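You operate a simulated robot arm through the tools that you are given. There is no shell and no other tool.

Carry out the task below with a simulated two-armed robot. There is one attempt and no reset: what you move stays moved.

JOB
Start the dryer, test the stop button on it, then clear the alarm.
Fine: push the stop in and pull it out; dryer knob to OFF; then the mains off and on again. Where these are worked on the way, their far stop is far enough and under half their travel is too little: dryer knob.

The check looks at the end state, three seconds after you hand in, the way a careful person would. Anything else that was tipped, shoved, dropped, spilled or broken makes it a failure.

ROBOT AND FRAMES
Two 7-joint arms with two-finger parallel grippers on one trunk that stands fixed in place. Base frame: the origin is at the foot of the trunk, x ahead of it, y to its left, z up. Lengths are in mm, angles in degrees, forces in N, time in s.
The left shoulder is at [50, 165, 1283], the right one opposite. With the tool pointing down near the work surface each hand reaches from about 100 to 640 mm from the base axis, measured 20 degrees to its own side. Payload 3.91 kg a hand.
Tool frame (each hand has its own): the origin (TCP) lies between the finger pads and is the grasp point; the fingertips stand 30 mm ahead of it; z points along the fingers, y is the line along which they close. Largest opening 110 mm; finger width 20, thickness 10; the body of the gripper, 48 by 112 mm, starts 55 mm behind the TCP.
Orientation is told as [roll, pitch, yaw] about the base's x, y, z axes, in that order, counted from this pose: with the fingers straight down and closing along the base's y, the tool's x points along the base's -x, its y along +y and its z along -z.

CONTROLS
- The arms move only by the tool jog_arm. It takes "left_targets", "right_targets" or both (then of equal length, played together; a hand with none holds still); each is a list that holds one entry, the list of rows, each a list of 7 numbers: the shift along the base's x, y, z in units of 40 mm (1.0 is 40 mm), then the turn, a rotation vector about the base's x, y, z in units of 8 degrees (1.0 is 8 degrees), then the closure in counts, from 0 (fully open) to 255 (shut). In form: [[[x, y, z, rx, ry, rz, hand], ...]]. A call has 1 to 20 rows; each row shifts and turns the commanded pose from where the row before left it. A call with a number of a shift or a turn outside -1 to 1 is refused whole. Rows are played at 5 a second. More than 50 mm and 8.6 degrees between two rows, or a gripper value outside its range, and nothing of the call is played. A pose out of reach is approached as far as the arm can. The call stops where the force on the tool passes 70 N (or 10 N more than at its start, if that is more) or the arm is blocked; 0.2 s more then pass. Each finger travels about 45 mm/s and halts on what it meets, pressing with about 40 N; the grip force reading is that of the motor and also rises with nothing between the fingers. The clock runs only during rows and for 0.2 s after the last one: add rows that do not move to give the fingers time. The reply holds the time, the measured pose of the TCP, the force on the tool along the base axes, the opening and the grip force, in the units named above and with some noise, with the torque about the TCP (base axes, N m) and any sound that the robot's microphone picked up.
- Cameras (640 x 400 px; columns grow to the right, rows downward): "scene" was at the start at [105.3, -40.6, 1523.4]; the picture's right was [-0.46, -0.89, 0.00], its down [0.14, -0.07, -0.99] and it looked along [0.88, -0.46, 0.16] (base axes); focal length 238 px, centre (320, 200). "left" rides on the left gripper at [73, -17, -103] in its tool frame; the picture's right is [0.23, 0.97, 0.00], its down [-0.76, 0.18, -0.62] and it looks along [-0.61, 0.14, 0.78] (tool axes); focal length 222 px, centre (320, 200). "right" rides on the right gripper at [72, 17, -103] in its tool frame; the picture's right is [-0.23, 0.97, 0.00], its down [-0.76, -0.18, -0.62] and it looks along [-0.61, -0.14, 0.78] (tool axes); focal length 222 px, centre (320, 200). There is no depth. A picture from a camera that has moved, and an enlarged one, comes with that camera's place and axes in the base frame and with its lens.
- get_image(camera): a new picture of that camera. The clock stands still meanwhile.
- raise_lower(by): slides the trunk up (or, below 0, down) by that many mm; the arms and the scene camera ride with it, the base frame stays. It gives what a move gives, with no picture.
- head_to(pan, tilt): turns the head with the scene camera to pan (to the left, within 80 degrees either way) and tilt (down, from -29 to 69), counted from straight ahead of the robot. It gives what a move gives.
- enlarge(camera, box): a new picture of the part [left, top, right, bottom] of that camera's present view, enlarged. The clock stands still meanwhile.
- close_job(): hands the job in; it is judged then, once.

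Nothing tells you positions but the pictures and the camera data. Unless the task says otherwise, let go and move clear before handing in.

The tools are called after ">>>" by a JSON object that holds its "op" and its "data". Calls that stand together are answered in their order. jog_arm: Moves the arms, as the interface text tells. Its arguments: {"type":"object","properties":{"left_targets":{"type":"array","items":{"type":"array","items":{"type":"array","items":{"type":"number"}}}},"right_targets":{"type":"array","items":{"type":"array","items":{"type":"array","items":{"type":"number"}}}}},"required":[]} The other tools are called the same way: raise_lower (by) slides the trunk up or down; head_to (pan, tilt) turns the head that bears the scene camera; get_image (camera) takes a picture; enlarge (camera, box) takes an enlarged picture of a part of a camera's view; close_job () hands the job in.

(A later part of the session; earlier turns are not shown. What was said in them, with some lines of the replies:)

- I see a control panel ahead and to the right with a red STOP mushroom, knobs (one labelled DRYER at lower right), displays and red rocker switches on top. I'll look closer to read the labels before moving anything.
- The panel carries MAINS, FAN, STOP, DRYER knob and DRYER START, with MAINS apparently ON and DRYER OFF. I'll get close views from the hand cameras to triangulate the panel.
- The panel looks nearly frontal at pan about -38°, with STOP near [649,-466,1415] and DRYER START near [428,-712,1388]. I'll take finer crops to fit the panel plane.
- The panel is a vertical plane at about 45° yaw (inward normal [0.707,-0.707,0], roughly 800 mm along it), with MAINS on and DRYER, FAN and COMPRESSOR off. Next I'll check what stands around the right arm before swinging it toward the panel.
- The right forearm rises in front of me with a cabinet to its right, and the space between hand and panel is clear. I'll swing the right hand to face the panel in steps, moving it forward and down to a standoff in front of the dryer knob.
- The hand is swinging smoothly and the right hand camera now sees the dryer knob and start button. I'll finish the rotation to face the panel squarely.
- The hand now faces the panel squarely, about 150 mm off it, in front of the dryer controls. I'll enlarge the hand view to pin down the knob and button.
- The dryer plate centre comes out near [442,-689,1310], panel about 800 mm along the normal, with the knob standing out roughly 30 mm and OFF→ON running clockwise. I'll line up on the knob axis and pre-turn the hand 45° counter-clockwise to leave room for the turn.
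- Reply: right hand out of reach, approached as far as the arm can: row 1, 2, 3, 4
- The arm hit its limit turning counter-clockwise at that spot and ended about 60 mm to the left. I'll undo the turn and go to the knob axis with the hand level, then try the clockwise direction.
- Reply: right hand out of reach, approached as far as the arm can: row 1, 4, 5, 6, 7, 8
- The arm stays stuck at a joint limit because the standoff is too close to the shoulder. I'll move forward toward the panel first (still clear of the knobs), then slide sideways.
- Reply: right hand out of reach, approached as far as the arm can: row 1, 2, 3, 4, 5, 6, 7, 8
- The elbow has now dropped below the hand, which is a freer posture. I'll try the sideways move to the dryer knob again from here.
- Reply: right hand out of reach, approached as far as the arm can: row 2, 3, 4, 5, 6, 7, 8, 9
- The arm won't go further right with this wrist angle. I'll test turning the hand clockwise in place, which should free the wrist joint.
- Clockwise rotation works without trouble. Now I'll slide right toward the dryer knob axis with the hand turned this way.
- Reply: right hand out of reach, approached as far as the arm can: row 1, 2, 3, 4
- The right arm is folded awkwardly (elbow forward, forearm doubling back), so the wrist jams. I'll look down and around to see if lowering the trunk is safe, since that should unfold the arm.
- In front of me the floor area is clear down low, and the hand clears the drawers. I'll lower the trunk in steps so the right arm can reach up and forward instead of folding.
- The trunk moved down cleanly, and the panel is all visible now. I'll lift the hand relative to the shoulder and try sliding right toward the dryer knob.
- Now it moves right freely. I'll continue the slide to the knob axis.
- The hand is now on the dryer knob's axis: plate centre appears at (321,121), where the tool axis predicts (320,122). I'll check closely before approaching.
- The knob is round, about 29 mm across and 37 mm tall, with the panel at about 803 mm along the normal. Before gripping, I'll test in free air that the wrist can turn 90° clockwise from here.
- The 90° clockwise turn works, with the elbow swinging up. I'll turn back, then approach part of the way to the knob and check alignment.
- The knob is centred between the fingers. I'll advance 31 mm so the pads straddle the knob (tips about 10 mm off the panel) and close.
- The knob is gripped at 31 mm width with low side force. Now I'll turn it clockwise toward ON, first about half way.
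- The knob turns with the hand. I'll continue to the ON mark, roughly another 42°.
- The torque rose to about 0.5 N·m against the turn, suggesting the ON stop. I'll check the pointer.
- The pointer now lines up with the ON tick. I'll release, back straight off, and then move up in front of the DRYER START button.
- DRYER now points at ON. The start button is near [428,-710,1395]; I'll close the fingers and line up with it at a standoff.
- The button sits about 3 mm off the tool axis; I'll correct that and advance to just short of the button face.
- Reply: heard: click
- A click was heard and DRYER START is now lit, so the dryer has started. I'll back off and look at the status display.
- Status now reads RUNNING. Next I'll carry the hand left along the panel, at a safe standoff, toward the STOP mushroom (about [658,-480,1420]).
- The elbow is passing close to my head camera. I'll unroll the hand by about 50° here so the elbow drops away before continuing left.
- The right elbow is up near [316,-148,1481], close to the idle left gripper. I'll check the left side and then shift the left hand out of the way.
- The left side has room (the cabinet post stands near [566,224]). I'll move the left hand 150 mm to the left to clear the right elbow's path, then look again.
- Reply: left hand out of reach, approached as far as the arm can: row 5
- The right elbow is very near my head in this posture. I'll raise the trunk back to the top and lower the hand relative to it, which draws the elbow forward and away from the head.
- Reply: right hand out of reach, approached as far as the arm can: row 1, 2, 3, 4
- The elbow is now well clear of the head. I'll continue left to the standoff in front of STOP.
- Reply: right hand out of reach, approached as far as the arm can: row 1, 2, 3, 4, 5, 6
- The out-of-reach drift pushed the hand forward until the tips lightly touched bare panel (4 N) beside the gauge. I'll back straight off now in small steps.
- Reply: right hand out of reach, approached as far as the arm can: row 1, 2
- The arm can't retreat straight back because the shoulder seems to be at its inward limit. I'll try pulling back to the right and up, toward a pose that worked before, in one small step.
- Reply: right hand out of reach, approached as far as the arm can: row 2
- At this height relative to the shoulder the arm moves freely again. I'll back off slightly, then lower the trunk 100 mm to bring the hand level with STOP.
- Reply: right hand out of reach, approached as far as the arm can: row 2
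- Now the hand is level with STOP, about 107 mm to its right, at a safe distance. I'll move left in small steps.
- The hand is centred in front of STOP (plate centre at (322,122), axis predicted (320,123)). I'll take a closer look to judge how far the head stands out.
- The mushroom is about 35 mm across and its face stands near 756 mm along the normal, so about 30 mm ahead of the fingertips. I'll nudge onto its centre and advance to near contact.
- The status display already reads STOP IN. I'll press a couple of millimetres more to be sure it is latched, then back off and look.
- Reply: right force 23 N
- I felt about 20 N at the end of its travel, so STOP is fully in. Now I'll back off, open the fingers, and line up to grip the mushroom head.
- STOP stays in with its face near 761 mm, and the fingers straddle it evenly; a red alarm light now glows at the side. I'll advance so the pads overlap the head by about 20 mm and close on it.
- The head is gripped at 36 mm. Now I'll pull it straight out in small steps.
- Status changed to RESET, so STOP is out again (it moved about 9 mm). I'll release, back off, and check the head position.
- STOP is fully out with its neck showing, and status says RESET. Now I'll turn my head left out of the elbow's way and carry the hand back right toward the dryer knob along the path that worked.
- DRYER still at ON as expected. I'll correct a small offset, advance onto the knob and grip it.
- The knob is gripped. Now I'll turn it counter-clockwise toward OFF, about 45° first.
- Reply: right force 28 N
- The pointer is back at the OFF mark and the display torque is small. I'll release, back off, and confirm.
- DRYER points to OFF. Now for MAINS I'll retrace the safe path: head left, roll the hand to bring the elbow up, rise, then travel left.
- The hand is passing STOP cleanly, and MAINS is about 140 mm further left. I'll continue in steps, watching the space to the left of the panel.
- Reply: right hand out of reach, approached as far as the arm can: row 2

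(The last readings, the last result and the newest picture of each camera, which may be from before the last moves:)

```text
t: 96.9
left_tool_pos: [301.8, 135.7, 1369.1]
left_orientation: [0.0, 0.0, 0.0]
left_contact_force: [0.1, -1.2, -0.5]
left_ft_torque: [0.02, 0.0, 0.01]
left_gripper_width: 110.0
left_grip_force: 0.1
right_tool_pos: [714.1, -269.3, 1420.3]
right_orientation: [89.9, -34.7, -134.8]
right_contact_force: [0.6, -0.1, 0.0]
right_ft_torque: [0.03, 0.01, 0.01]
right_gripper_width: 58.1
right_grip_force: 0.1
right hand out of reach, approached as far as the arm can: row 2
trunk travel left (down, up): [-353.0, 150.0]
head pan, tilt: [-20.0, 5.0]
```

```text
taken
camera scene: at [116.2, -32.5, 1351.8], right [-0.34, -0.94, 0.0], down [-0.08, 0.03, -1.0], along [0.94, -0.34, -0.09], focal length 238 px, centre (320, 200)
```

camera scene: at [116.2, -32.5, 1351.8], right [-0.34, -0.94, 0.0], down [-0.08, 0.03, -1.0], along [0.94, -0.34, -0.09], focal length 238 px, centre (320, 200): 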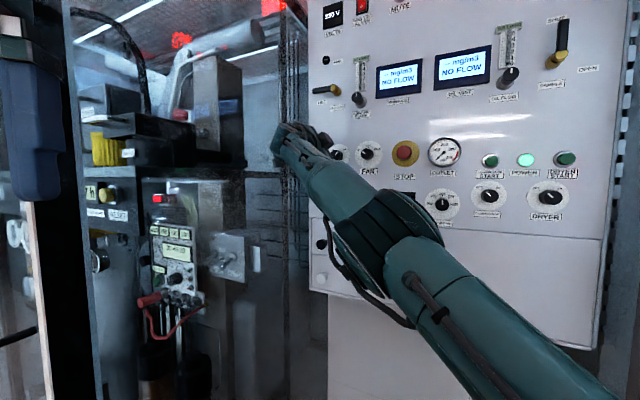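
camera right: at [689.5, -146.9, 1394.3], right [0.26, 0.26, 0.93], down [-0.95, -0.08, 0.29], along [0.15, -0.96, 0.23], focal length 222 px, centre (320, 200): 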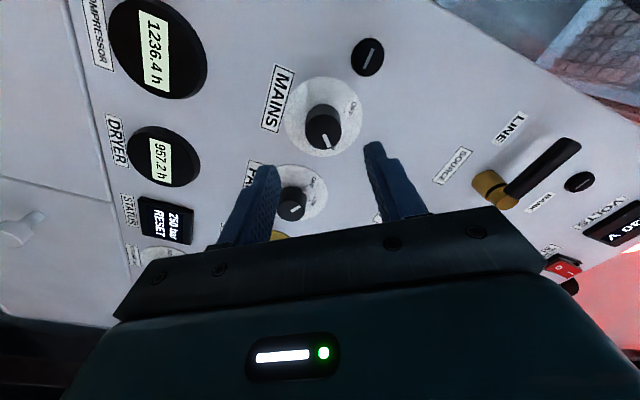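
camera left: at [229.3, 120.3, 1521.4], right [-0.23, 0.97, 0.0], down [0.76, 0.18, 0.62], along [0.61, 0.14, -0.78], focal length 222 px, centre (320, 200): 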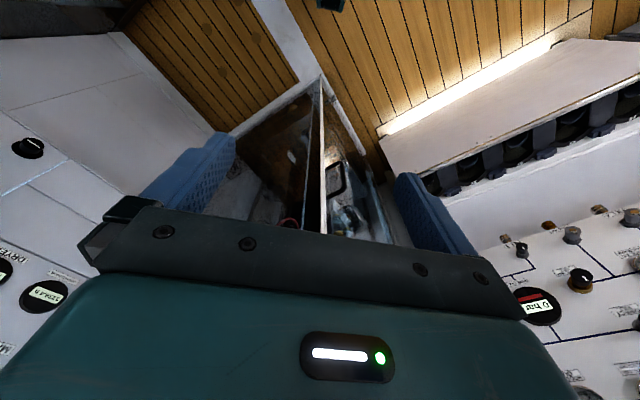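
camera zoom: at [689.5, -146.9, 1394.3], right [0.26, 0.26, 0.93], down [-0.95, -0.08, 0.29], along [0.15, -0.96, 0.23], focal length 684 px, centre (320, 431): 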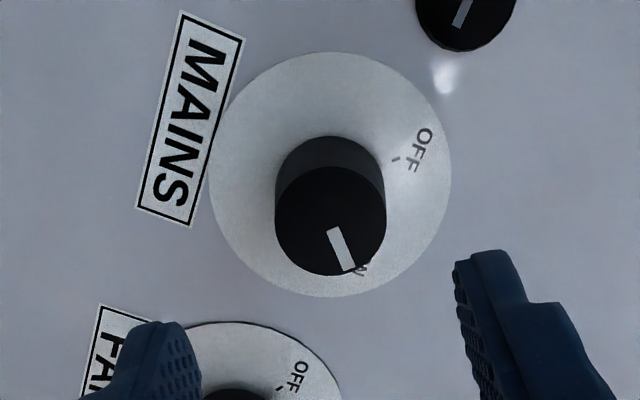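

The arm is nearly straight here, 8 mm short of MAINS sideways, because the shoulder is low. I'll raise the trunk in 40 mm steps while lowering the hand equally, to gain reach.

>>> {"op": "raise_lower", "data": {"by": 40}}

>>> {"op": "jog_arm", "data": {"right_targets": [[[0, 0, -0.5, 0, 0, 0, 120], [0, 0, -0.5, 0, 0, 0, 120]]]}}

>>> {"op": "raise_lower", "data": {"by": 40}}

>>> {"op": "jog_arm", "data": {"right_targets": [[[0, 0, -0.5, 0, 0, 0, 120], [0, 0, -0.5, 0, 0, 0, 120]]]}}

>>> {"op": "get_image", "data": {"camera": "scene"}}

```text
t: 97.7
left_tool_pos: [301.7, 136.6, 1408.6]
left_orientation: [-0.1, 0.1, 0.0]
left_contact_force: [1.1, 0.1, 0.5]
left_ft_torque: [0.05, 0.02, -0.01]
left_gripper_width: 110.0
left_grip_force: 0.1
right_tool_pos: [715.1, -269.5, 1460.6]
right_orientation: [90.0, -34.7, -134.8]
right_contact_force: [0.4, 0.3, 0.5]
right_ft_torque: [0.03, -0.02, -0.02]
right_gripper_width: 58.2
right_grip_force: 0.1
trunk travel left (down, up): [-393.0, 110.0]
head pan, tilt: [-20.0, 5.0]
```

```text
t: 98.3
left_tool_pos: [302.6, 136.3, 1408.4]
left_orientation: [0.0, -0.1, 0.0]
left_contact_force: [0.5, -0.7, -0.1]
left_ft_torque: [-0.06, -0.01, 0.01]
left_gripper_width: 110.1
left_grip_force: 0.1
right_tool_pos: [714.5, -267.9, 1422.0]
right_orientation: [90.0, -34.7, -134.9]
right_contact_force: [0.3, 0.0, 0.0]
right_ft_torque: [0.01, 0.0, 0.0]
right_gripper_width: 58.2
right_grip_force: 0.1
trunk travel left (down, up): [-393.0, 110.0]
head pan, tilt: [-20.0, 5.0]
```

```text
t: 99.2
left_tool_pos: [302.2, 137.1, 1449.0]
left_orientation: [0.0, 0.0, 0.0]
left_contact_force: [0.4, 0.3, -0.1]
left_ft_torque: [0.04, 0.01, 0.01]
left_gripper_width: 110.0
left_grip_force: 0.0
right_tool_pos: [714.5, -269.1, 1460.1]
right_orientation: [89.9, -34.7, -134.9]
right_contact_force: [0.3, 0.5, 0.2]
right_ft_torque: [-0.01, -0.01, 0.01]
right_gripper_width: 58.3
right_grip_force: 0.0
trunk travel left (down, up): [-433.0, 70.0]
head pan, tilt: [-20.0, 5.0]
```

```text
t: 99.8
left_tool_pos: [301.5, 136.6, 1447.5]
left_orientation: [-0.1, -0.1, 0.0]
left_contact_force: [0.2, 0.5, 0.2]
left_ft_torque: [0.03, -0.04, 0.0]
left_gripper_width: 110.0
left_grip_force: 0.1
right_tool_pos: [714.9, -277.0, 1418.2]
right_orientation: [89.6, -34.7, -135.2]
right_contact_force: [0.4, 0.5, -0.1]
right_ft_torque: [0.01, -0.01, 0.01]
right_gripper_width: 58.3
right_grip_force: 0.0
trunk travel left (down, up): [-433.0, 70.0]
head pan, tilt: [-20.0, 5.0]
```

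```text
taken
camera scene: at [115.9, -32.4, 1431.8], right [-0.34, -0.94, 0.0], down [-0.08, 0.03, -1.0], along [0.94, -0.34, -0.09], focal length 238 px, centre (320, 200)
```

scene: 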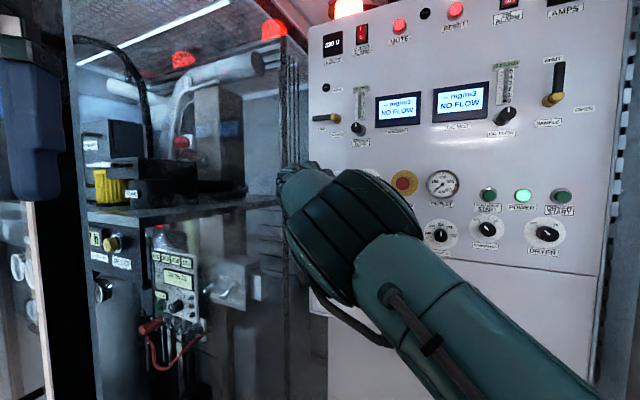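

>>> {"op": "jog_arm", "data": {"right_targets": [[[0, 0, 0, 0, 0, 0, 120], [0, 0, 0, 0, 0, 0, 120]]]}}

>>> {"op": "get_image", "data": {"camera": "right"}}

```text
t: 100.4
left_tool_pos: [302.1, 136.2, 1449.2]
left_orientation: [0.0, 0.0, 0.0]
left_contact_force: [-0.8, -0.2, -0.7]
left_ft_torque: [-0.01, 0.01, 0.01]
left_gripper_width: 109.8
left_grip_force: 0.0
right_tool_pos: [713.6, -276.9, 1417.6]
right_orientation: [89.6, -34.6, -135.1]
right_contact_force: [-0.1, -0.3, 0.4]
right_ft_torque: [-0.02, -0.04, -0.01]
right_gripper_width: 58.2
right_grip_force: 0.0
trunk travel left (down, up): [-433.0, 70.0]
head pan, tilt: [-20.0, 5.0]
```

```text
taken
camera right: at [690.3, -153.8, 1393.0], right [0.26, 0.25, 0.93], down [-0.95, -0.07, 0.29], along [0.14, -0.97, 0.22], focal length 222 px, centre (320, 200)
```

right: 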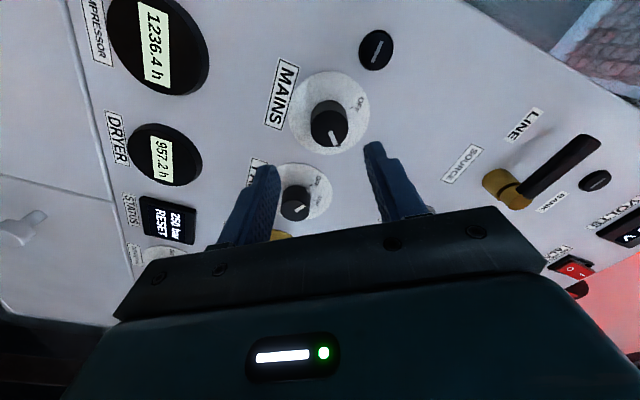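

There's an 8 mm offset from the commanded pose with no tool force. I'll test a small move toward the knob axis to see whether the arm follows.

>>> {"op": "jog_arm", "data": {"right_targets": [[[0.15, 0.15, 0.05, 0, 0, 0, 120], [0, 0, 0, 0, 0, 0, 120]]]}}

```text
t: 101.0
left_tool_pos: [301.7, 135.7, 1447.9]
left_orientation: [0.0, 0.0, 0.0]
left_contact_force: [0.2, 0.8, -0.1]
left_ft_torque: [0.04, 0.03, -0.01]
left_gripper_width: 110.1
left_grip_force: 0.1
right_tool_pos: [721.1, -261.4, 1423.1]
right_orientation: [90.1, -34.7, -134.8]
right_contact_force: [-0.1, 0.0, 0.1]
right_ft_torque: [-0.01, 0.02, -0.01]
right_gripper_width: 58.0
right_grip_force: 0.1
trunk travel left (down, up): [-433.0, 70.0]
head pan, tilt: [-20.0, 5.0]
```

>>> {"op": "enlarge", "data": {"camera": "right", "box": [240, 60, 400, 190]}}

>>> {"op": "get_image", "data": {"camera": "scene"}}

```text
3.08 times, centred on (320, 125) of right
camera zoom: at [694.8, -138.7, 1396.3], right [0.26, 0.26, 0.93], down [-0.95, -0.08, 0.29], along [0.15, -0.96, 0.23], focal length 684 px, centre (320, 431)
```

zoom: 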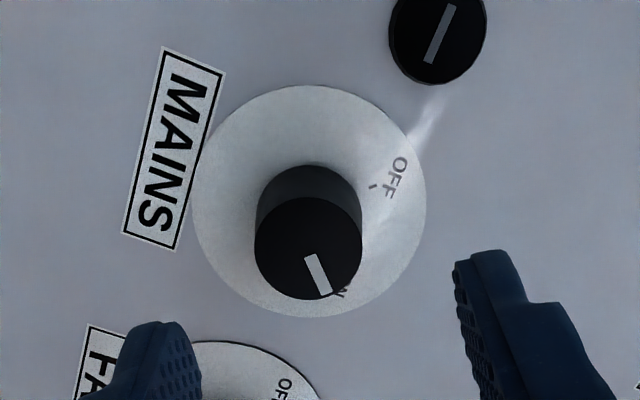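

```text
taken
camera scene: at [116.0, -32.9, 1431.8], right [-0.34, -0.94, 0.0], down [-0.08, 0.03, -1.0], along [0.94, -0.34, -0.09], focal length 238 px, centre (320, 200)
```

scene: 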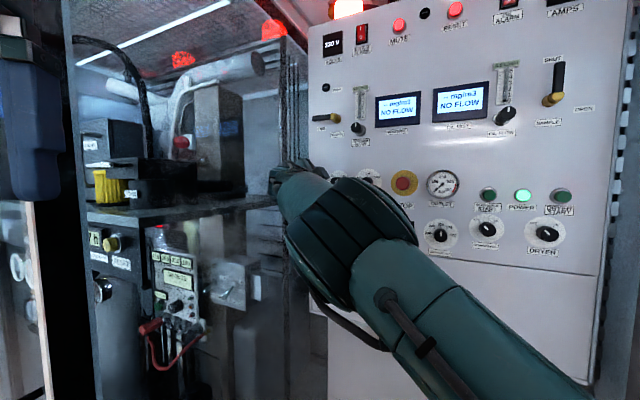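

MAINS is centred at about [795,-340,1421], 3 mm from my axis. I'll correct that and test in free air that the hand can turn counter-clockwise 90° here.

>>> {"op": "jog_arm", "data": {"right_targets": [[[-0.048, -0.048, -0.058, 0, 0, 0, 120], [0, 0, 0, -0.707, 0.707, 0, 120], [0, 0, 0, -0.707, 0.707, 0, 120], [0, 0, 0, -0.707, 0.707, 0, 120], [0, 0, 0, -0.707, 0.707, 0, 120], [0, 0, 0, -0.707, 0.707, 0, 120], [0, 0, 0, 0, 0, 0, 120]]]}}

>>> {"op": "get_image", "data": {"camera": "scene"}}

```text
t: 102.6
left_tool_pos: [301.4, 135.2, 1448.2]
left_orientation: [0.1, -0.1, 0.0]
left_contact_force: [-0.2, 0.8, -0.2]
left_ft_torque: [0.01, -0.01, -0.01]
left_gripper_width: 110.0
left_grip_force: 0.0
right_tool_pos: [718.7, -271.6, 1420.2]
right_orientation: [88.9, -74.8, -134.3]
right_contact_force: [0.2, -0.2, -0.1]
right_ft_torque: [-0.01, 0.0, 0.01]
right_gripper_width: 58.0
right_grip_force: 0.0
trunk travel left (down, up): [-433.0, 70.0]
head pan, tilt: [-20.0, 5.0]
```

```text
taken
camera scene: at [116.2, -32.7, 1431.8], right [-0.34, -0.94, 0.0], down [-0.08, 0.03, -1.0], along [0.94, -0.34, -0.09], focal length 238 px, centre (320, 200)
```

scene: 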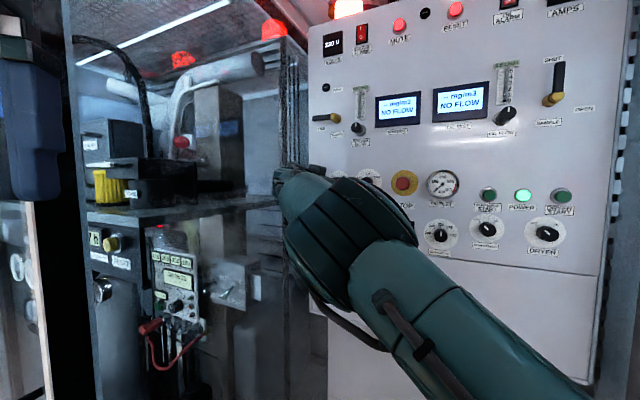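

The hand reads about 8 mm right of where I commanded, though with no tool force. I'll check whether it's the near-straight arm by taking a look and making a tiny forward move.

>>> {"op": "jog_arm", "data": {"right_targets": [[[0.1, -0.1, 0, 0, 0, 0, 120], [0, 0, 0, 0, 0, 0, 120]]]}}

>>> {"op": "get_image", "data": {"camera": "right"}}

```text
t: 103.2
left_tool_pos: [300.9, 134.7, 1449.3]
left_orientation: [0.0, -0.1, 0.0]
left_contact_force: [-0.3, 0.2, 0.1]
left_ft_torque: [0.05, 0.03, -0.02]
left_gripper_width: 110.1
left_grip_force: 0.1
right_tool_pos: [722.7, -267.3, 1420.9]
right_orientation: [89.8, -74.8, -134.7]
right_contact_force: [-0.1, -0.1, 0.5]
right_ft_torque: [0.02, 0.0, 0.0]
right_gripper_width: 58.4
right_grip_force: 0.1
trunk travel left (down, up): [-433.0, 70.0]
head pan, tilt: [-20.0, 5.0]
```

```text
taken
camera right: at [673.6, -169.7, 1355.7], right [0.62, 0.62, 0.47], down [-0.7, 0.18, 0.69], along [0.35, -0.76, 0.55], focal length 222 px, centre (320, 200)
```

right: 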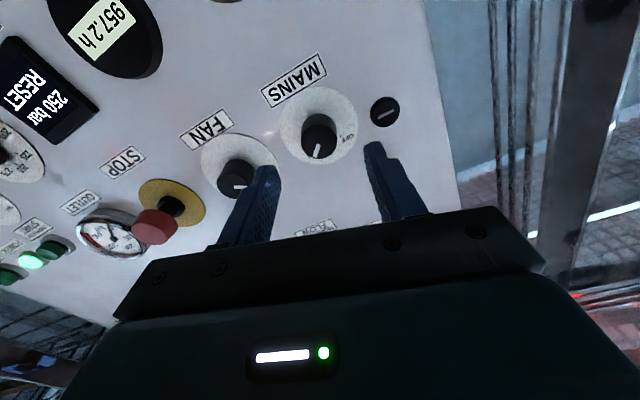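

That cleared up: the hand is now exactly on the MAINS axis (the offset was a solver hiccup). I'll continue the free-air turn test another 48°.

>>> {"op": "jog_arm", "data": {"right_targets": [[[0, 0, 0, -0.707, 0.707, 0, 120], [0, 0, 0, -0.707, 0.707, 0, 120], [0, 0, 0, -0.707, 0.707, 0, 120], [0, 0, 0, -0.707, 0.707, 0, 120], [0, 0, 0, -0.707, 0.707, 0, 120], [0, 0, 0, -0.707, 0.707, 0, 120], [0, 0, 0, 0, 0, 0, 120]]]}}

>>> {"op": "get_image", "data": {"camera": "scene"}}

>>> {"op": "get_image", "data": {"camera": "right"}}

```text
t: 104.8
left_tool_pos: [301.5, 135.4, 1447.7]
left_orientation: [0.0, 0.0, 0.1]
left_contact_force: [0.3, -0.7, 0.6]
left_ft_torque: [0.0, -0.02, 0.02]
left_gripper_width: 110.1
left_grip_force: 0.2
right_tool_pos: [722.0, -268.5, 1420.5]
right_orientation: [-89.8, -57.2, 44.7]
right_contact_force: [1.1, 0.0, 1.4]
right_ft_torque: [0.01, -0.04, 0.0]
right_gripper_width: 58.1
right_grip_force: 0.1
trunk travel left (down, up): [-433.0, 70.0]
head pan, tilt: [-20.0, 5.0]
```

```text
taken
camera scene: at [116.2, -32.7, 1431.8], right [-0.34, -0.94, 0.0], down [-0.08, 0.03, -1.0], along [0.94, -0.34, -0.09], focal length 238 px, centre (320, 200)
```

scene: 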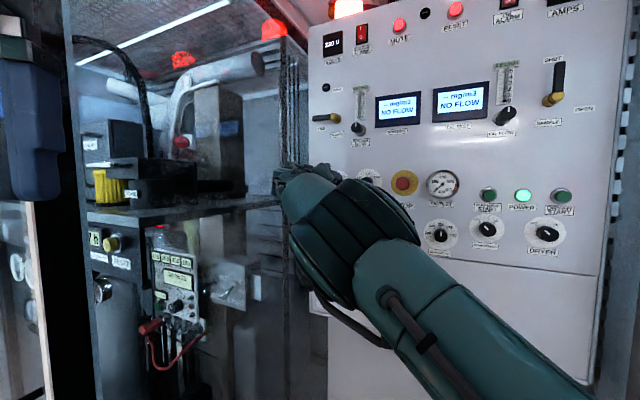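

```text
taken
camera right: at [630.9, -213.1, 1351.7], right [0.67, 0.67, -0.34], down [-0.25, 0.63, 0.74], along [0.7, -0.41, 0.58], focal length 222 px, centre (320, 200)
```

right: 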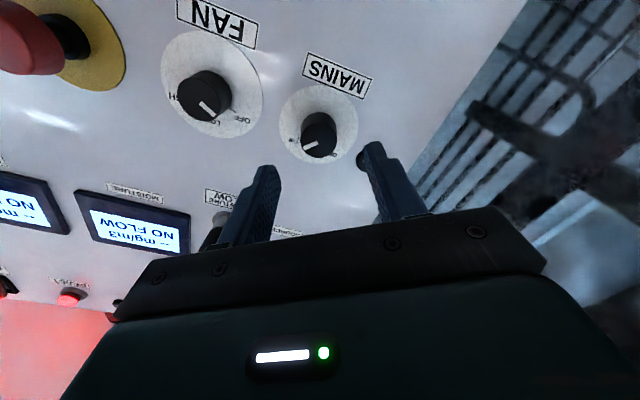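

The full 90° turn range works here. I'll raise the trunk the remaining 70 mm (lowering the hand to match) for extra reach, then roll back to the starting grip angle.

>>> {"op": "raise_lower", "data": {"by": 35}}

>>> {"op": "jog_arm", "data": {"right_targets": [[[0, 0, -0.44, 0, 0, 0, 120], [0, 0, -0.44, 0, 0, 0, 120]]]}}

>>> {"op": "raise_lower", "data": {"by": 35}}

>>> {"op": "jog_arm", "data": {"right_targets": [[[0, 0, -0.44, 0, 0, 0, 120], [0, 0, -0.44, 0, 0, 0, 120], [0, 0, 0, 0, 0, 0, 120]]]}}

>>> {"op": "get_image", "data": {"camera": "scene"}}

```text
t: 105.6
left_tool_pos: [301.3, 135.8, 1483.9]
left_orientation: [0.0, -0.1, -0.1]
left_contact_force: [-0.2, 0.3, 0.9]
left_ft_torque: [0.04, -0.01, -0.01]
left_gripper_width: 110.0
left_grip_force: 0.0
right_tool_pos: [723.1, -268.1, 1456.1]
right_orientation: [-89.8, -57.1, 44.7]
right_contact_force: [-0.1, -0.4, 0.2]
right_ft_torque: [0.03, 0.02, 0.0]
right_gripper_width: 58.0
right_grip_force: 0.1
trunk travel left (down, up): [-468.0, 35.0]
head pan, tilt: [-20.0, 5.0]
```

```text
t: 106.2
left_tool_pos: [302.7, 135.3, 1483.3]
left_orientation: [0.0, 0.0, 0.0]
left_contact_force: [-0.1, -0.7, -0.8]
left_ft_torque: [-0.01, 0.01, -0.02]
left_gripper_width: 110.0
left_grip_force: 0.0
right_tool_pos: [723.0, -273.7, 1418.5]
right_orientation: [-89.3, -57.2, 44.0]
right_contact_force: [-0.8, 0.5, -0.1]
right_ft_torque: [0.0, 0.0, 0.01]
right_gripper_width: 58.0
right_grip_force: 0.1
trunk travel left (down, up): [-468.0, 35.0]
head pan, tilt: [-20.0, 5.0]
```

```text
t: 107.0
left_tool_pos: [301.5, 135.1, 1518.6]
left_orientation: [0.0, 0.0, 0.1]
left_contact_force: [0.3, -0.2, -0.2]
left_ft_torque: [0.0, 0.0, 0.02]
left_gripper_width: 110.0
left_grip_force: 0.1
right_tool_pos: [723.9, -271.6, 1455.4]
right_orientation: [-89.3, -57.4, 44.1]
right_contact_force: [1.1, 0.0, -0.3]
right_ft_torque: [0.02, 0.02, 0.03]
right_gripper_width: 58.1
right_grip_force: 0.0
trunk travel left (down, up): [-503.0, 0.0]
head pan, tilt: [-20.0, 5.0]
```

```text
t: 107.8
left_tool_pos: [300.4, 135.2, 1518.6]
left_orientation: [0.0, -0.1, 0.0]
left_contact_force: [-0.1, 0.5, -0.7]
left_ft_torque: [0.02, -0.04, -0.02]
left_gripper_width: 110.0
left_grip_force: 0.0
right_tool_pos: [730.5, -272.5, 1422.5]
right_orientation: [-90.0, -57.1, 45.0]
right_contact_force: [-0.8, -0.3, 0.0]
right_ft_torque: [-0.01, 0.0, -0.01]
right_gripper_width: 58.1
right_grip_force: 0.1
right hand out of reach, approached as far as the arm can: row 1, 2
trunk travel left (down, up): [-503.0, 0.0]
head pan, tilt: [-20.0, 5.0]
```

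```text
taken
camera scene: at [115.9, -32.7, 1501.8], right [-0.34, -0.94, 0.0], down [-0.08, 0.03, -1.0], along [0.94, -0.34, -0.09], focal length 238 px, centre (320, 200)
```

scene: 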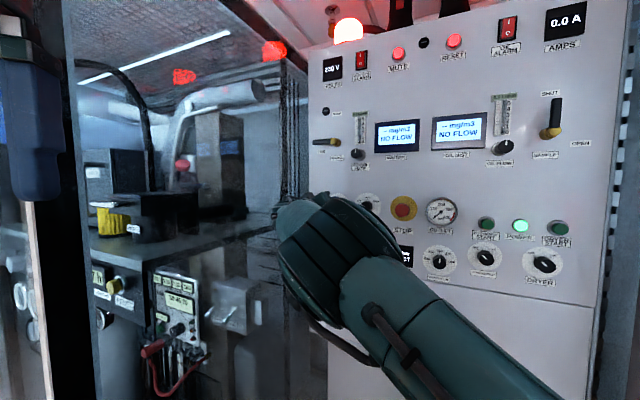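

At full height the arm only has trouble when pulled back too far; near the panel it's fine. I'll ease forward a few millimetres onto the axis and roll back to the starting grip angle.

>>> {"op": "jog_arm", "data": {"right_targets": [[[0.073, -0.138, -0.038, 0, 0, 0, 120], [0, 0, 0, 0.707, -0.707, 0, 120], [0, 0, 0, 0.707, -0.707, 0, 120], [0, 0, 0, 0.707, -0.707, 0, 120], [0, 0, 0, 0.707, -0.707, 0, 120], [0, 0, 0, 0.707, -0.707, 0, 120], [0, 0, 0, 0.707, -0.707, 0, 120], [0, 0, 0, 0.707, -0.707, 0, 120], [0, 0, 0, 0.707, -0.707, 0, 120], [0, 0, 0, 0.707, -0.707, 0, 120], [0, 0, 0, 0.707, -0.707, 0, 120], [0, 0, 0, 0, 0, 0, 120]]]}}

>>> {"op": "get_image", "data": {"camera": "right"}}

>>> {"op": "enlarge", "data": {"camera": "right", "box": [240, 70, 400, 200]}}

```text
t: 110.3
left_tool_pos: [301.7, 135.3, 1518.1]
left_orientation: [-0.1, 0.0, 0.1]
left_contact_force: [0.3, -0.8, -0.6]
left_ft_torque: [-0.02, -0.03, 0.0]
left_gripper_width: 109.8
left_grip_force: 0.1
right_tool_pos: [731.3, -278.2, 1422.0]
right_orientation: [89.9, -42.6, -134.8]
right_contact_force: [-0.7, -0.1, 0.2]
right_ft_torque: [0.0, 0.01, 0.0]
right_gripper_width: 58.1
right_grip_force: 0.0
trunk travel left (down, up): [-503.0, 0.0]
head pan, tilt: [-20.0, 5.0]
```

```text
taken
camera right: at [705.3, -158.7, 1385.8], right [0.35, 0.35, 0.87], down [-0.92, -0.04, 0.39], along [0.17, -0.94, 0.31], focal length 222 px, centre (320, 200)
```

right: 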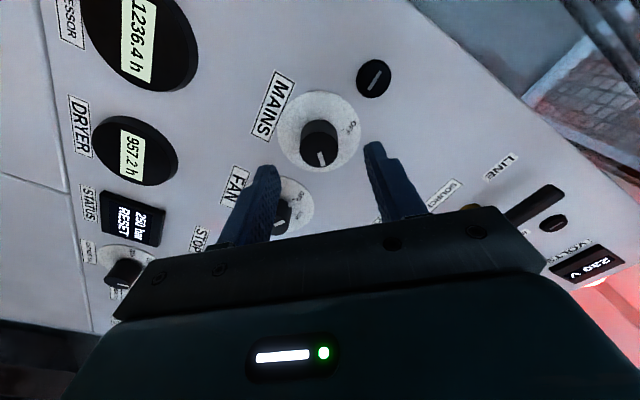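

```text
3.08 times, centred on (320, 135) of right
camera zoom: at [705.3, -158.7, 1385.8], right [0.35, 0.35, 0.87], down [-0.92, -0.04, 0.39], along [0.17, -0.94, 0.31], focal length 684 px, centre (320, 400)
```

zoom: 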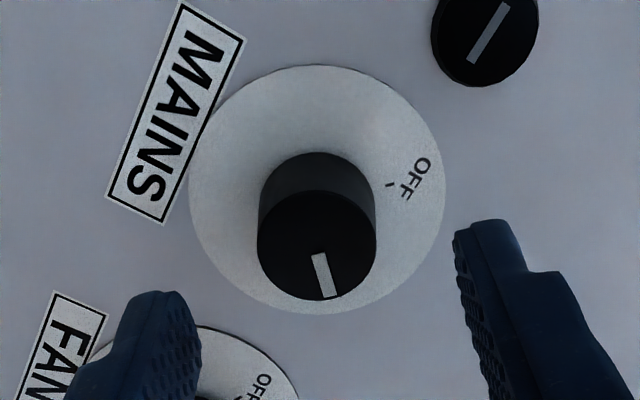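

The MAINS knob sits between the fingers, on axis to about 1 mm. I'll roll 8° more, advance 46 mm and grip it.

>>> {"op": "jog_arm", "data": {"right_targets": [[[0, 0, -0.012, 0.707, -0.707, 0, 120], [0.407, -0.407, 0, 0, 0, 0, 120], [0.407, -0.407, 0, 0, 0, 0, 120], [0, 0, 0, 0, 0, 0, 120]]]}}

>>> {"op": "get_image", "data": {"camera": "right"}}

>>> {"op": "get_image", "data": {"camera": "scene"}}

```text
t: 111.3
left_tool_pos: [301.6, 136.3, 1518.4]
left_orientation: [-0.2, -0.1, 0.0]
left_contact_force: [0.9, 0.0, -0.4]
left_ft_torque: [0.01, -0.03, 0.02]
left_gripper_width: 109.8
left_grip_force: 0.1
right_tool_pos: [765.4, -309.1, 1421.6]
right_orientation: [90.0, -34.7, -134.7]
right_contact_force: [0.5, -0.4, -0.5]
right_ft_torque: [0.01, 0.01, 0.01]
right_gripper_width: 58.0
right_grip_force: 0.1
trunk travel left (down, up): [-503.0, 0.0]
head pan, tilt: [-20.0, 5.0]
```

```text
taken
camera right: at [740.1, -187.7, 1395.2], right [0.26, 0.26, 0.93], down [-0.95, -0.08, 0.29], along [0.15, -0.96, 0.23], focal length 222 px, centre (320, 200)
```

right: 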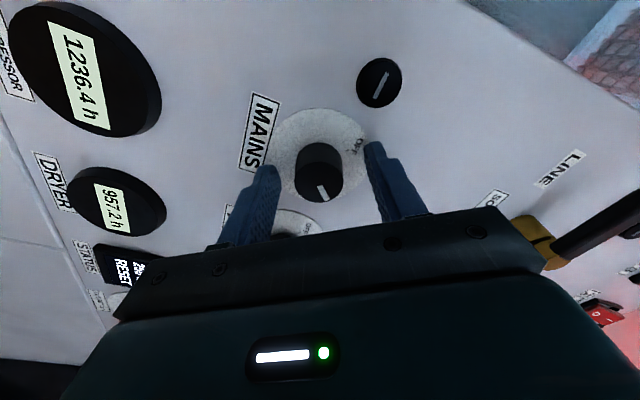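

```text
taken
camera scene: at [115.8, -32.2, 1501.8], right [-0.34, -0.94, 0.0], down [-0.08, 0.03, -1.0], along [0.94, -0.34, -0.09], focal length 238 px, centre (320, 200)
```

scene: 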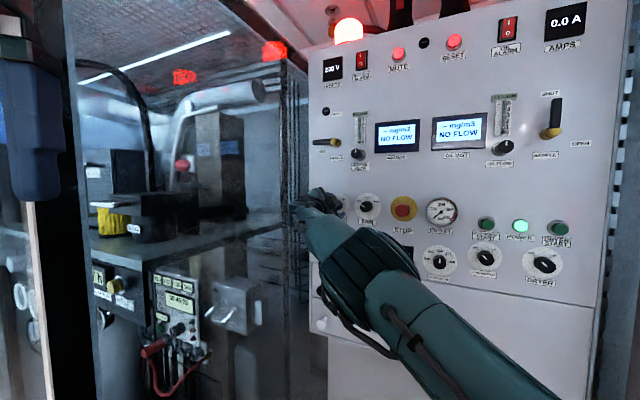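

The hand reached the knob without trouble. I'll close on MAINS now.

>>> {"op": "jog_arm", "data": {"right_targets": [[[0, 0, 0, 0, 0, 0, 255], [0, 0, 0, 0, 0, 0, 255], [0, 0, 0, 0, 0, 0, 255], [0, 0, 0, 0, 0, 0, 255], [0, 0, 0, 0, 0, 0, 255]]]}}

>>> {"op": "get_image", "data": {"camera": "right"}}

```text
t: 112.5
left_tool_pos: [301.2, 136.1, 1517.5]
left_orientation: [0.0, 0.1, 0.0]
left_contact_force: [-1.0, -0.6, 0.8]
left_ft_torque: [-0.03, 0.04, 0.0]
left_gripper_width: 109.8
left_grip_force: 0.1
right_tool_pos: [765.0, -309.5, 1422.2]
right_orientation: [89.9, -34.6, -134.8]
right_contact_force: [-3.2, 0.7, -2.6]
right_ft_torque: [-0.09, -0.05, -0.46]
right_gripper_width: 31.1
right_grip_force: 45.0
trunk travel left (down, up): [-503.0, 0.0]
head pan, tilt: [-20.0, 5.0]
```

```text
taken
camera right: at [740.3, -188.3, 1394.3], right [0.26, 0.26, 0.93], down [-0.95, -0.08, 0.29], along [0.15, -0.96, 0.23], focal length 222 px, centre (320, 200)
```

right: 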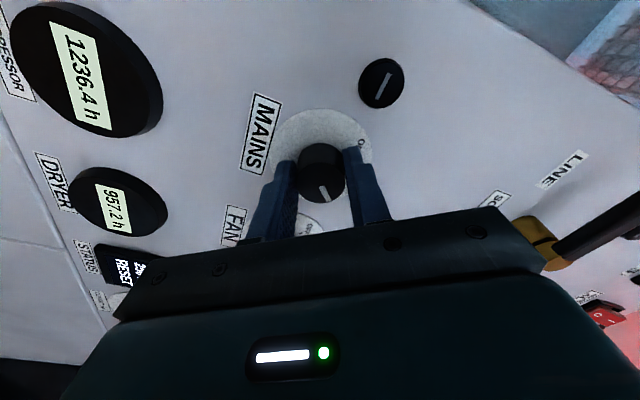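

Gripped at 31 mm. Now I'll turn MAINS counter-clockwise toward OFF, half way first.

>>> {"op": "jog_arm", "data": {"right_targets": [[[0, 0, 0, -0.707, 0.707, 0, 255], [0, 0, 0, -0.707, 0.707, 0, 255], [0, 0, 0, -0.707, 0.707, 0, 255], [0, 0, 0, -0.707, 0.707, 0, 255], [0, 0, 0, -0.707, 0.707, 0, 255], [0, 0, 0, -0.707, 0.707, 0, 255]]]}}

>>> {"op": "get_image", "data": {"camera": "right"}}

```text
t: 114.0
left_tool_pos: [299.5, 134.9, 1518.3]
left_orientation: [0.1, 0.0, 0.0]
left_contact_force: [0.0, 0.0, 0.1]
left_ft_torque: [0.01, 0.04, 0.01]
left_gripper_width: 110.2
left_grip_force: 0.0
right_tool_pos: [764.9, -311.0, 1420.6]
right_orientation: [88.2, -82.8, -133.1]
right_contact_force: [-15.3, 0.6, -12.3]
right_ft_torque: [-0.08, -0.15, -0.52]
right_gripper_width: 30.4
right_grip_force: 44.9
trunk travel left (down, up): [-503.0, 0.0]
head pan, tilt: [-20.0, 5.0]
```

```text
taken
camera right: at [708.9, -219.7, 1352.0], right [0.66, 0.66, 0.35], down [-0.63, 0.25, 0.74], along [0.4, -0.71, 0.58], focal length 222 px, centre (320, 200)
```

right: 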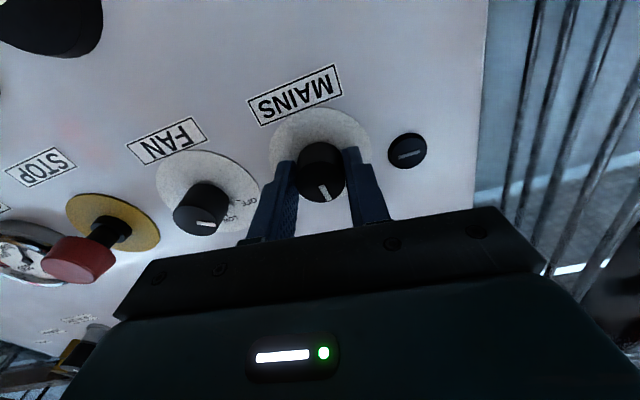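

>>> {"op": "jog_arm", "data": {"right_targets": [[[0, 0, 0, -0.707, 0.707, 0, 255], [0, 0, 0, -0.707, 0.707, 0, 255], [0, 0, 0, -0.707, 0.707, 0, 255], [0, 0, 0, -0.707, 0.707, 0, 255], [0, 0, 0, -0.707, 0.707, 0, 255], [0, 0, 0, -0.2, 0.2, 0, 255]]]}}

>>> {"op": "get_image", "data": {"camera": "right"}}

>>> {"op": "get_image", "data": {"camera": "scene"}}

```text
t: 115.3
left_tool_pos: [300.1, 133.4, 1519.1]
left_orientation: [0.0, -0.1, -0.1]
left_contact_force: [-0.1, -0.7, -0.1]
left_ft_torque: [-0.03, 0.0, 0.0]
left_gripper_width: 110.1
left_grip_force: 0.2
right_tool_pos: [764.8, -311.9, 1422.2]
right_orientation: [-89.8, -55.1, 44.6]
right_contact_force: [-16.2, -2.2, -10.6]
right_ft_torque: [0.66, -0.32, -0.17]
right_gripper_width: 30.7
right_grip_force: 45.3
trunk travel left (down, up): [-503.0, 0.0]
head pan, tilt: [-20.0, 5.0]
```

```text
taken
camera right: at [670.9, -257.8, 1353.6], right [0.66, 0.66, -0.37], down [-0.23, 0.64, 0.73], along [0.72, -0.39, 0.58], focal length 222 px, centre (320, 200)
```

right: 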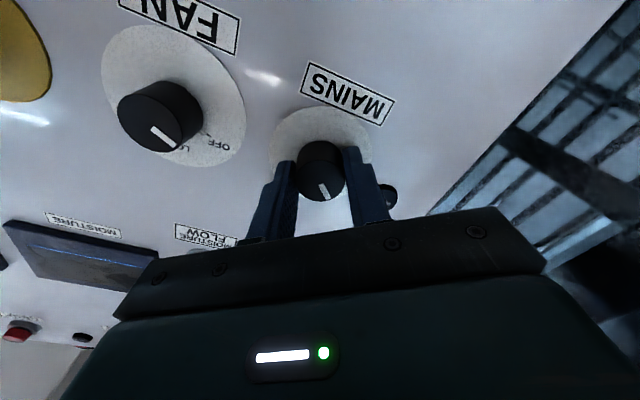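

```text
taken
camera scene: at [114.2, -34.0, 1501.9], right [-0.34, -0.94, 0.0], down [-0.08, 0.03, -1.0], along [0.94, -0.34, -0.09], focal length 238 px, centre (320, 200)
```

scene: 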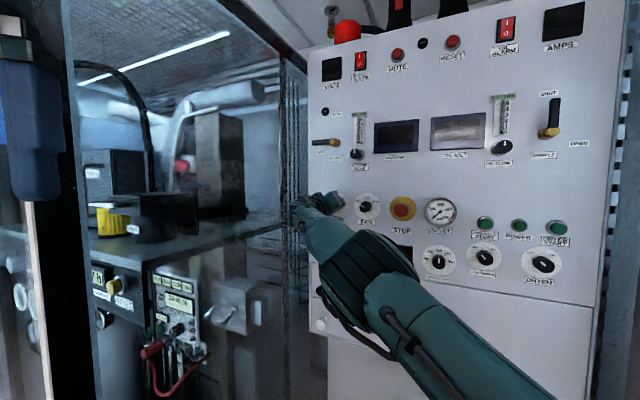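

All displays and lights went dark, so MAINS is OFF. I'll hold it a moment and then turn it back clockwise to ON.

>>> {"op": "jog_arm", "data": {"right_targets": [[[0, 0, 0, 0, 0, 0, 255], [0, 0, 0, 0, 0, 0, 255], [0, 0, 0, 0, 0, 0, 255], [0, 0, 0, 0, 0, 0, 255], [0, 0, 0, 0, 0, 0, 255], [0, 0, 0, 0.707, -0.707, 0, 255], [0, 0, 0, 0.707, -0.707, 0, 255], [0, 0, 0, 0.707, -0.707, 0, 255], [0, 0, 0, 0.707, -0.707, 0, 255], [0, 0, 0, 0.707, -0.707, 0, 255], [0, 0, 0, 0.707, -0.707, 0, 255]]]}}

>>> {"op": "get_image", "data": {"camera": "right"}}

```text
t: 117.8
left_tool_pos: [300.1, 134.6, 1518.5]
left_orientation: [-0.1, -0.1, 0.0]
left_contact_force: [0.1, 1.0, 0.8]
left_ft_torque: [-0.02, -0.02, -0.01]
left_gripper_width: 110.1
left_grip_force: 0.0
right_tool_pos: [763.9, -311.5, 1423.4]
right_orientation: [89.7, -76.7, -134.7]
right_contact_force: [-8.1, -5.1, 0.0]
right_ft_torque: [-0.32, -0.3, -0.42]
right_gripper_width: 30.4
right_grip_force: 44.5
trunk travel left (down, up): [-503.0, 0.0]
head pan, tilt: [-20.0, 5.0]
```

```text
taken
camera right: at [713.8, -215.1, 1356.5], right [0.63, 0.63, 0.45], down [-0.69, 0.19, 0.7], along [0.36, -0.75, 0.56], focal length 222 px, centre (320, 200)
```

right: 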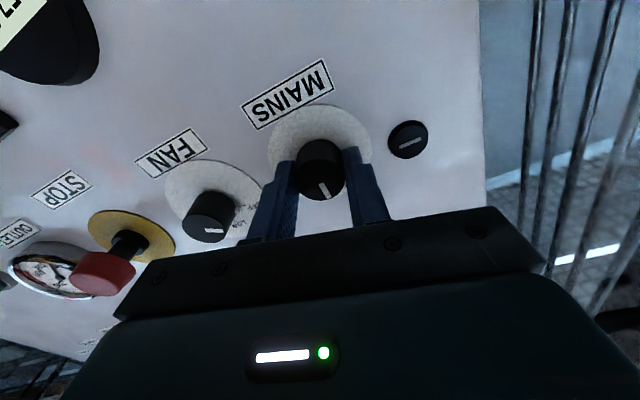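

>>> {"op": "jog_arm", "data": {"right_targets": [[[0, 0, 0, 0.707, -0.707, 0, 255], [0, 0, 0, 0.707, -0.707, 0, 255], [0, 0, 0, 0.707, -0.707, 0, 255], [0, 0, 0, 0.707, -0.707, 0, 255], [0, 0, 0, 0.707, -0.707, 0, 255], [0, 0, 0, 0.2, -0.2, 0, 255], [0, 0, 0, 0, 0, 0, 255]]]}}

>>> {"op": "get_image", "data": {"camera": "right"}}

>>> {"op": "get_image", "data": {"camera": "scene"}}

```text
t: 119.3
left_tool_pos: [300.5, 134.6, 1519.0]
left_orientation: [0.1, -0.1, 0.1]
left_contact_force: [-0.1, -0.7, 0.5]
left_ft_torque: [0.0, 0.02, 0.01]
left_gripper_width: 110.1
left_grip_force: 0.1
right_tool_pos: [763.6, -313.0, 1422.4]
right_orientation: [90.0, -34.5, -134.9]
right_contact_force: [-3.8, -7.0, 7.2]
right_ft_torque: [-0.33, -0.37, -0.87]
right_gripper_width: 30.6
right_grip_force: 45.4
trunk travel left (down, up): [-503.0, 0.0]
head pan, tilt: [-20.0, 5.0]
```

```text
taken
camera right: at [739.1, -189.7, 1395.6], right [0.26, 0.26, 0.93], down [-0.96, -0.08, 0.28], along [0.14, -0.96, 0.23], focal length 222 px, centre (320, 200)
```

right: 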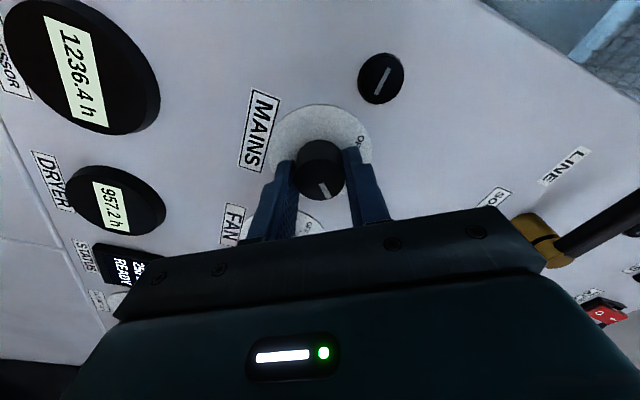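

```text
taken
camera scene: at [114.3, -34.0, 1501.9], right [-0.34, -0.94, 0.0], down [-0.08, 0.03, -1.0], along [0.94, -0.34, -0.09], focal length 238 px, centre (320, 200)
```

scene: 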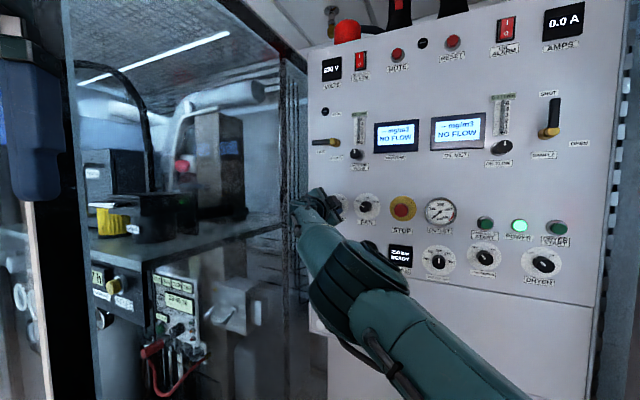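

Power is back, the alarm lights are off and status reads READY. I'll release the knob and back straight off.

>>> {"op": "jog_arm", "data": {"right_targets": [[[0, 0, 0, 0, 0, 0, 120], [0, 0, 0, 0, 0, 0, 120], [0, 0, 0, 0, 0, 0, 120], [-0.25, 0.25, 0, 0, 0, 0, 120], [-0.25, 0.25, 0, 0, 0, 0, 120], [-0.25, 0.25, 0, 0, 0, 0, 120], [0, 0, 0, 0, 0, 0, 120]]]}}

>>> {"op": "get_image", "data": {"camera": "right"}}

>>> {"op": "enlarge", "data": {"camera": "right", "box": [240, 70, 400, 200]}}

>>> {"op": "enlarge", "data": {"camera": "scene", "box": [300, 0, 620, 290]}}

```text
t: 121.0
left_tool_pos: [302.1, 135.3, 1518.4]
left_orientation: [0.1, 0.0, -0.1]
left_contact_force: [0.7, -0.6, 0.5]
left_ft_torque: [0.02, 0.0, 0.04]
left_gripper_width: 109.9
left_grip_force: 0.1
right_tool_pos: [735.2, -279.8, 1419.5]
right_orientation: [89.9, -34.8, -134.8]
right_contact_force: [-0.3, -0.4, 0.2]
right_ft_torque: [-0.04, -0.06, -0.01]
right_gripper_width: 58.2
right_grip_force: 0.0
trunk travel left (down, up): [-503.0, 0.0]
head pan, tilt: [-20.0, 5.0]
```

```text
taken
camera right: at [710.5, -157.9, 1393.6], right [0.26, 0.26, 0.93], down [-0.95, -0.08, 0.29], along [0.15, -0.96, 0.23], focal length 222 px, centre (320, 200)
```

right: 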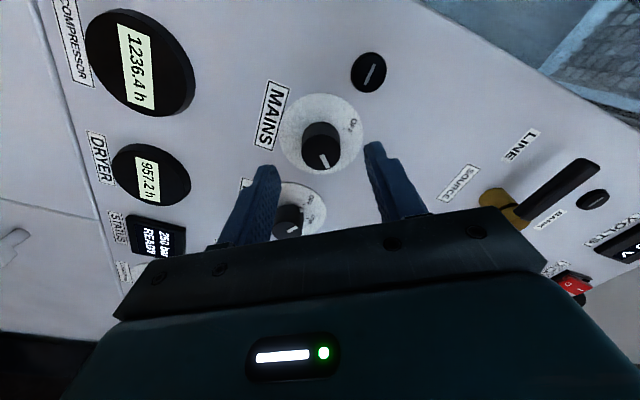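

```text
3.08 times, centred on (320, 135) of right
camera zoom: at [710.5, -157.9, 1393.6], right [0.26, 0.26, 0.93], down [-0.95, -0.08, 0.29], along [0.15, -0.96, 0.23], focal length 684 px, centre (320, 400)
```

zoom: 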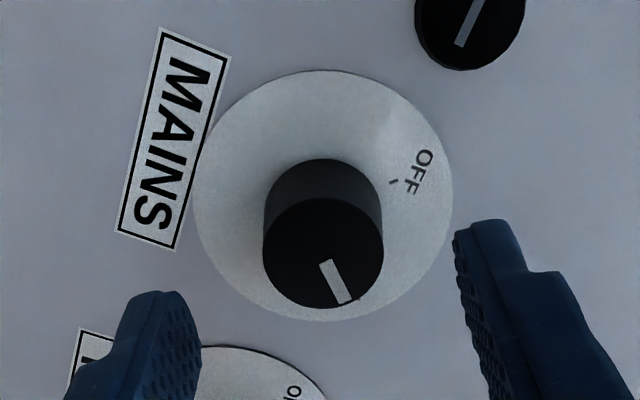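

```text
1.38 times, centred on (460, 145) of scene
camera zoom: at [116.6, -32.9, 1501.7], right [-0.34, -0.94, 0.0], down [-0.08, 0.03, -1.0], along [0.94, -0.34, -0.09], focal length 329 px, centre (127, 276)
```

zoom: 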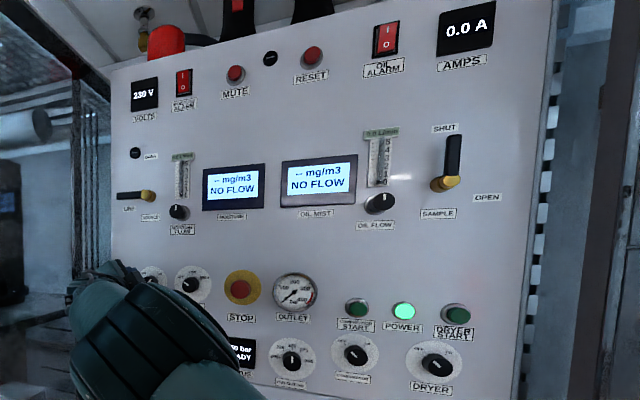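

MAINS points to ON, DRYER to OFF, STOP is out, and the alarm lights are out. I'll reverse the trunk step slightly so the hand can back further away from the panel.

>>> {"op": "raise_lower", "data": {"by": -40}}

>>> {"op": "jog_arm", "data": {"right_targets": [[[-0.1, 0.1, 0.45, 0, 0, 0, 120], [-0.1, 0.1, 0.45, 0, 0, 0, 120], [0, 0, 0, 0, 0, 0, 120]]]}}

>>> {"op": "raise_lower", "data": {"by": -40}}

>>> {"op": "jog_arm", "data": {"right_targets": [[[-0.2, 0.2, 0.45, 0, 0, 0, 120], [-0.2, 0.2, 0.45, 0, 0, 0, 120], [0, 0, 0, 0, 0, 0, 120]]]}}

>>> {"op": "get_image", "data": {"camera": "scene"}}

>>> {"op": "get_image", "data": {"camera": "right"}}

```text
t: 121.8
left_tool_pos: [301.5, 135.3, 1477.7]
left_orientation: [0.0, -0.2, 0.1]
left_contact_force: [-0.4, -0.2, -0.1]
left_ft_torque: [-0.04, -0.03, 0.01]
left_gripper_width: 110.3
left_grip_force: 0.0
right_tool_pos: [734.7, -280.2, 1380.5]
right_orientation: [90.0, -34.6, -134.9]
right_contact_force: [0.2, -0.2, 0.9]
right_ft_torque: [-0.02, -0.02, -0.01]
right_gripper_width: 58.3
right_grip_force: 0.2
trunk travel left (down, up): [-463.0, 40.0]
head pan, tilt: [-20.0, 5.0]
```

```text
t: 122.6
left_tool_pos: [301.7, 136.1, 1478.6]
left_orientation: [0.0, 0.0, 0.0]
left_contact_force: [0.8, 0.8, -0.3]
left_ft_torque: [0.02, 0.0, -0.02]
left_gripper_width: 109.9
left_grip_force: 0.1
right_tool_pos: [728.5, -274.1, 1416.2]
right_orientation: [90.0, -34.7, -134.9]
right_contact_force: [-0.3, 0.1, 0.4]
right_ft_torque: [0.02, -0.02, 0.0]
right_gripper_width: 58.3
right_grip_force: 0.0
trunk travel left (down, up): [-463.0, 40.0]
head pan, tilt: [-20.0, 5.0]
```

```text
t: 123.4
left_tool_pos: [302.2, 136.9, 1439.0]
left_orientation: [0.0, -0.1, -0.1]
left_contact_force: [0.2, 0.3, -0.2]
left_ft_torque: [-0.01, -0.01, 0.02]
left_gripper_width: 110.0
left_grip_force: 0.1
right_tool_pos: [727.2, -274.0, 1376.6]
right_orientation: [89.9, -34.7, -134.8]
right_contact_force: [0.5, -1.1, 0.2]
right_ft_torque: [0.01, 0.03, -0.02]
right_gripper_width: 58.1
right_grip_force: 0.1
trunk travel left (down, up): [-423.0, 80.0]
head pan, tilt: [-20.0, 5.0]
```

```text
t: 124.2
left_tool_pos: [302.2, 136.1, 1438.0]
left_orientation: [0.1, 0.0, 0.0]
left_contact_force: [0.0, 0.7, 0.6]
left_ft_torque: [-0.02, -0.02, 0.0]
left_gripper_width: 110.2
left_grip_force: 0.0
right_tool_pos: [712.6, -273.3, 1408.1]
right_orientation: [89.4, -34.5, -135.0]
right_contact_force: [0.4, 0.8, 0.3]
right_ft_torque: [-0.04, -0.01, -0.01]
right_gripper_width: 58.0
right_grip_force: 0.0
right hand out of reach, approached as far as the arm can: row 2
trunk travel left (down, up): [-423.0, 80.0]
head pan, tilt: [-20.0, 5.0]
```

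```text
taken
camera scene: at [116.1, -32.8, 1421.8], right [-0.34, -0.94, 0.0], down [-0.08, 0.03, -1.0], along [0.94, -0.34, -0.09], focal length 238 px, centre (320, 200)
```

scene: 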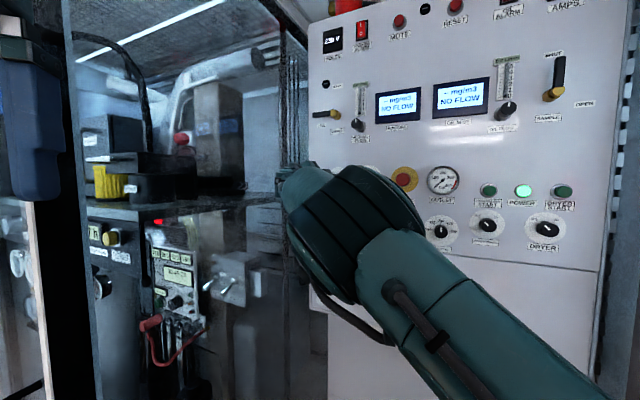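

```text
taken
camera right: at [688.9, -151.6, 1381.6], right [0.27, 0.25, 0.93], down [-0.95, -0.07, 0.29], along [0.14, -0.97, 0.22], focal length 222 px, centre (320, 200)
```

right: 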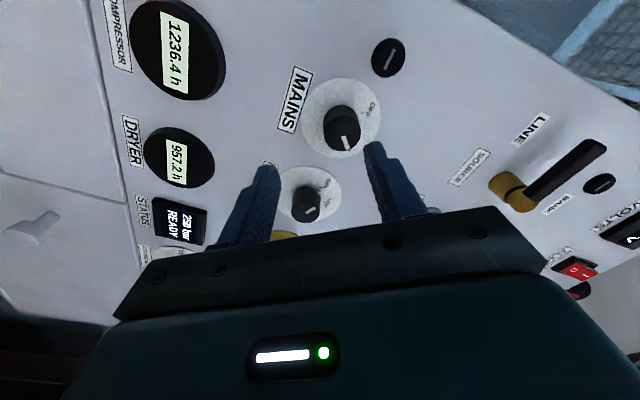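

The hand is clear, with its tips about 75 mm from the panel. I'll do one last check of the panel before handing in.

>>> {"op": "enlarge", "data": {"camera": "scene", "box": [380, 150, 600, 280]}}

>>> {"op": "enlarge", "data": {"camera": "right", "box": [100, 40, 420, 260]}}

```text
2.91 times, centred on (490, 215) of scene
camera zoom: at [116.1, -32.8, 1421.8], right [-0.34, -0.94, 0.0], down [-0.08, 0.03, -1.0], along [0.94, -0.34, -0.09], focal length 694 px, centre (-174, 156)
```

zoom: 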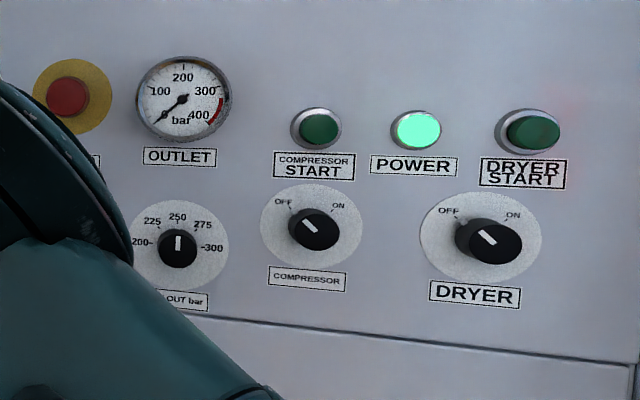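

```text
1.82 times, centred on (260, 150) of right
camera zoom: at [688.9, -151.6, 1381.6], right [0.27, 0.25, 0.93], down [-0.95, -0.07, 0.29], along [0.14, -0.97, 0.22], focal length 404 px, centre (429, 291)
```

zoom: 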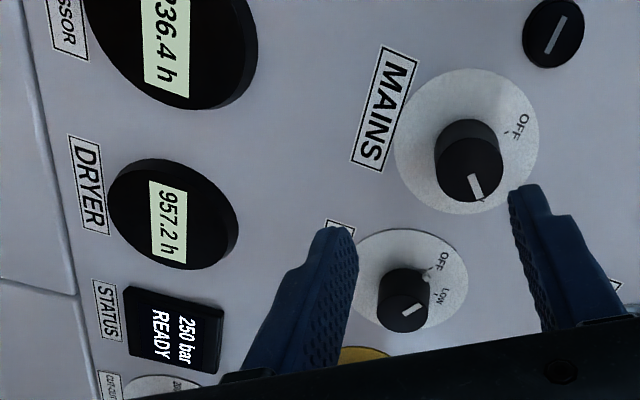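

Everything checks out. STOP is out, DRYER is at OFF, MAINS is at ON, FAN and COMPRESSOR are unchanged, status reads READY and the alarm is cleared. Both hands are clear, so I'm handing in.

>>> {"op": "close_job", "data": {}}

```text
The job is handed in.
```

The job is handed in. The dryer was started, the stop button was tested, and the alarm is cleared; the result of the check has not come back.

- **Start:** I turned the dryer knob to ON and pressed DRYER START. It clicked and lit, and the status display read RUNNING.
- **Stop test:** I pushed STOP to the end of its travel and the display read STOP IN. I then pulled it back out and it read RESET.
- **Clearing the alarm:** I turned the dryer knob to OFF. I then turned the mains OFF, which darkened the whole panel, and back ON.

At hand-in the status read "250 bar READY", the alarm lights were off, and STOP was out. The dryer was at OFF and the mains at ON. The fan and compressor knobs were where I found them.

While I was moving towards STOP, the right fingertips touched the bare panel beside the OUTLET gauge with about 4 N. Nothing moved, and I saw no sign of any other unintended contact with the panel.

Both hands are clear, with the right fingertips about 75 mm from the panel.
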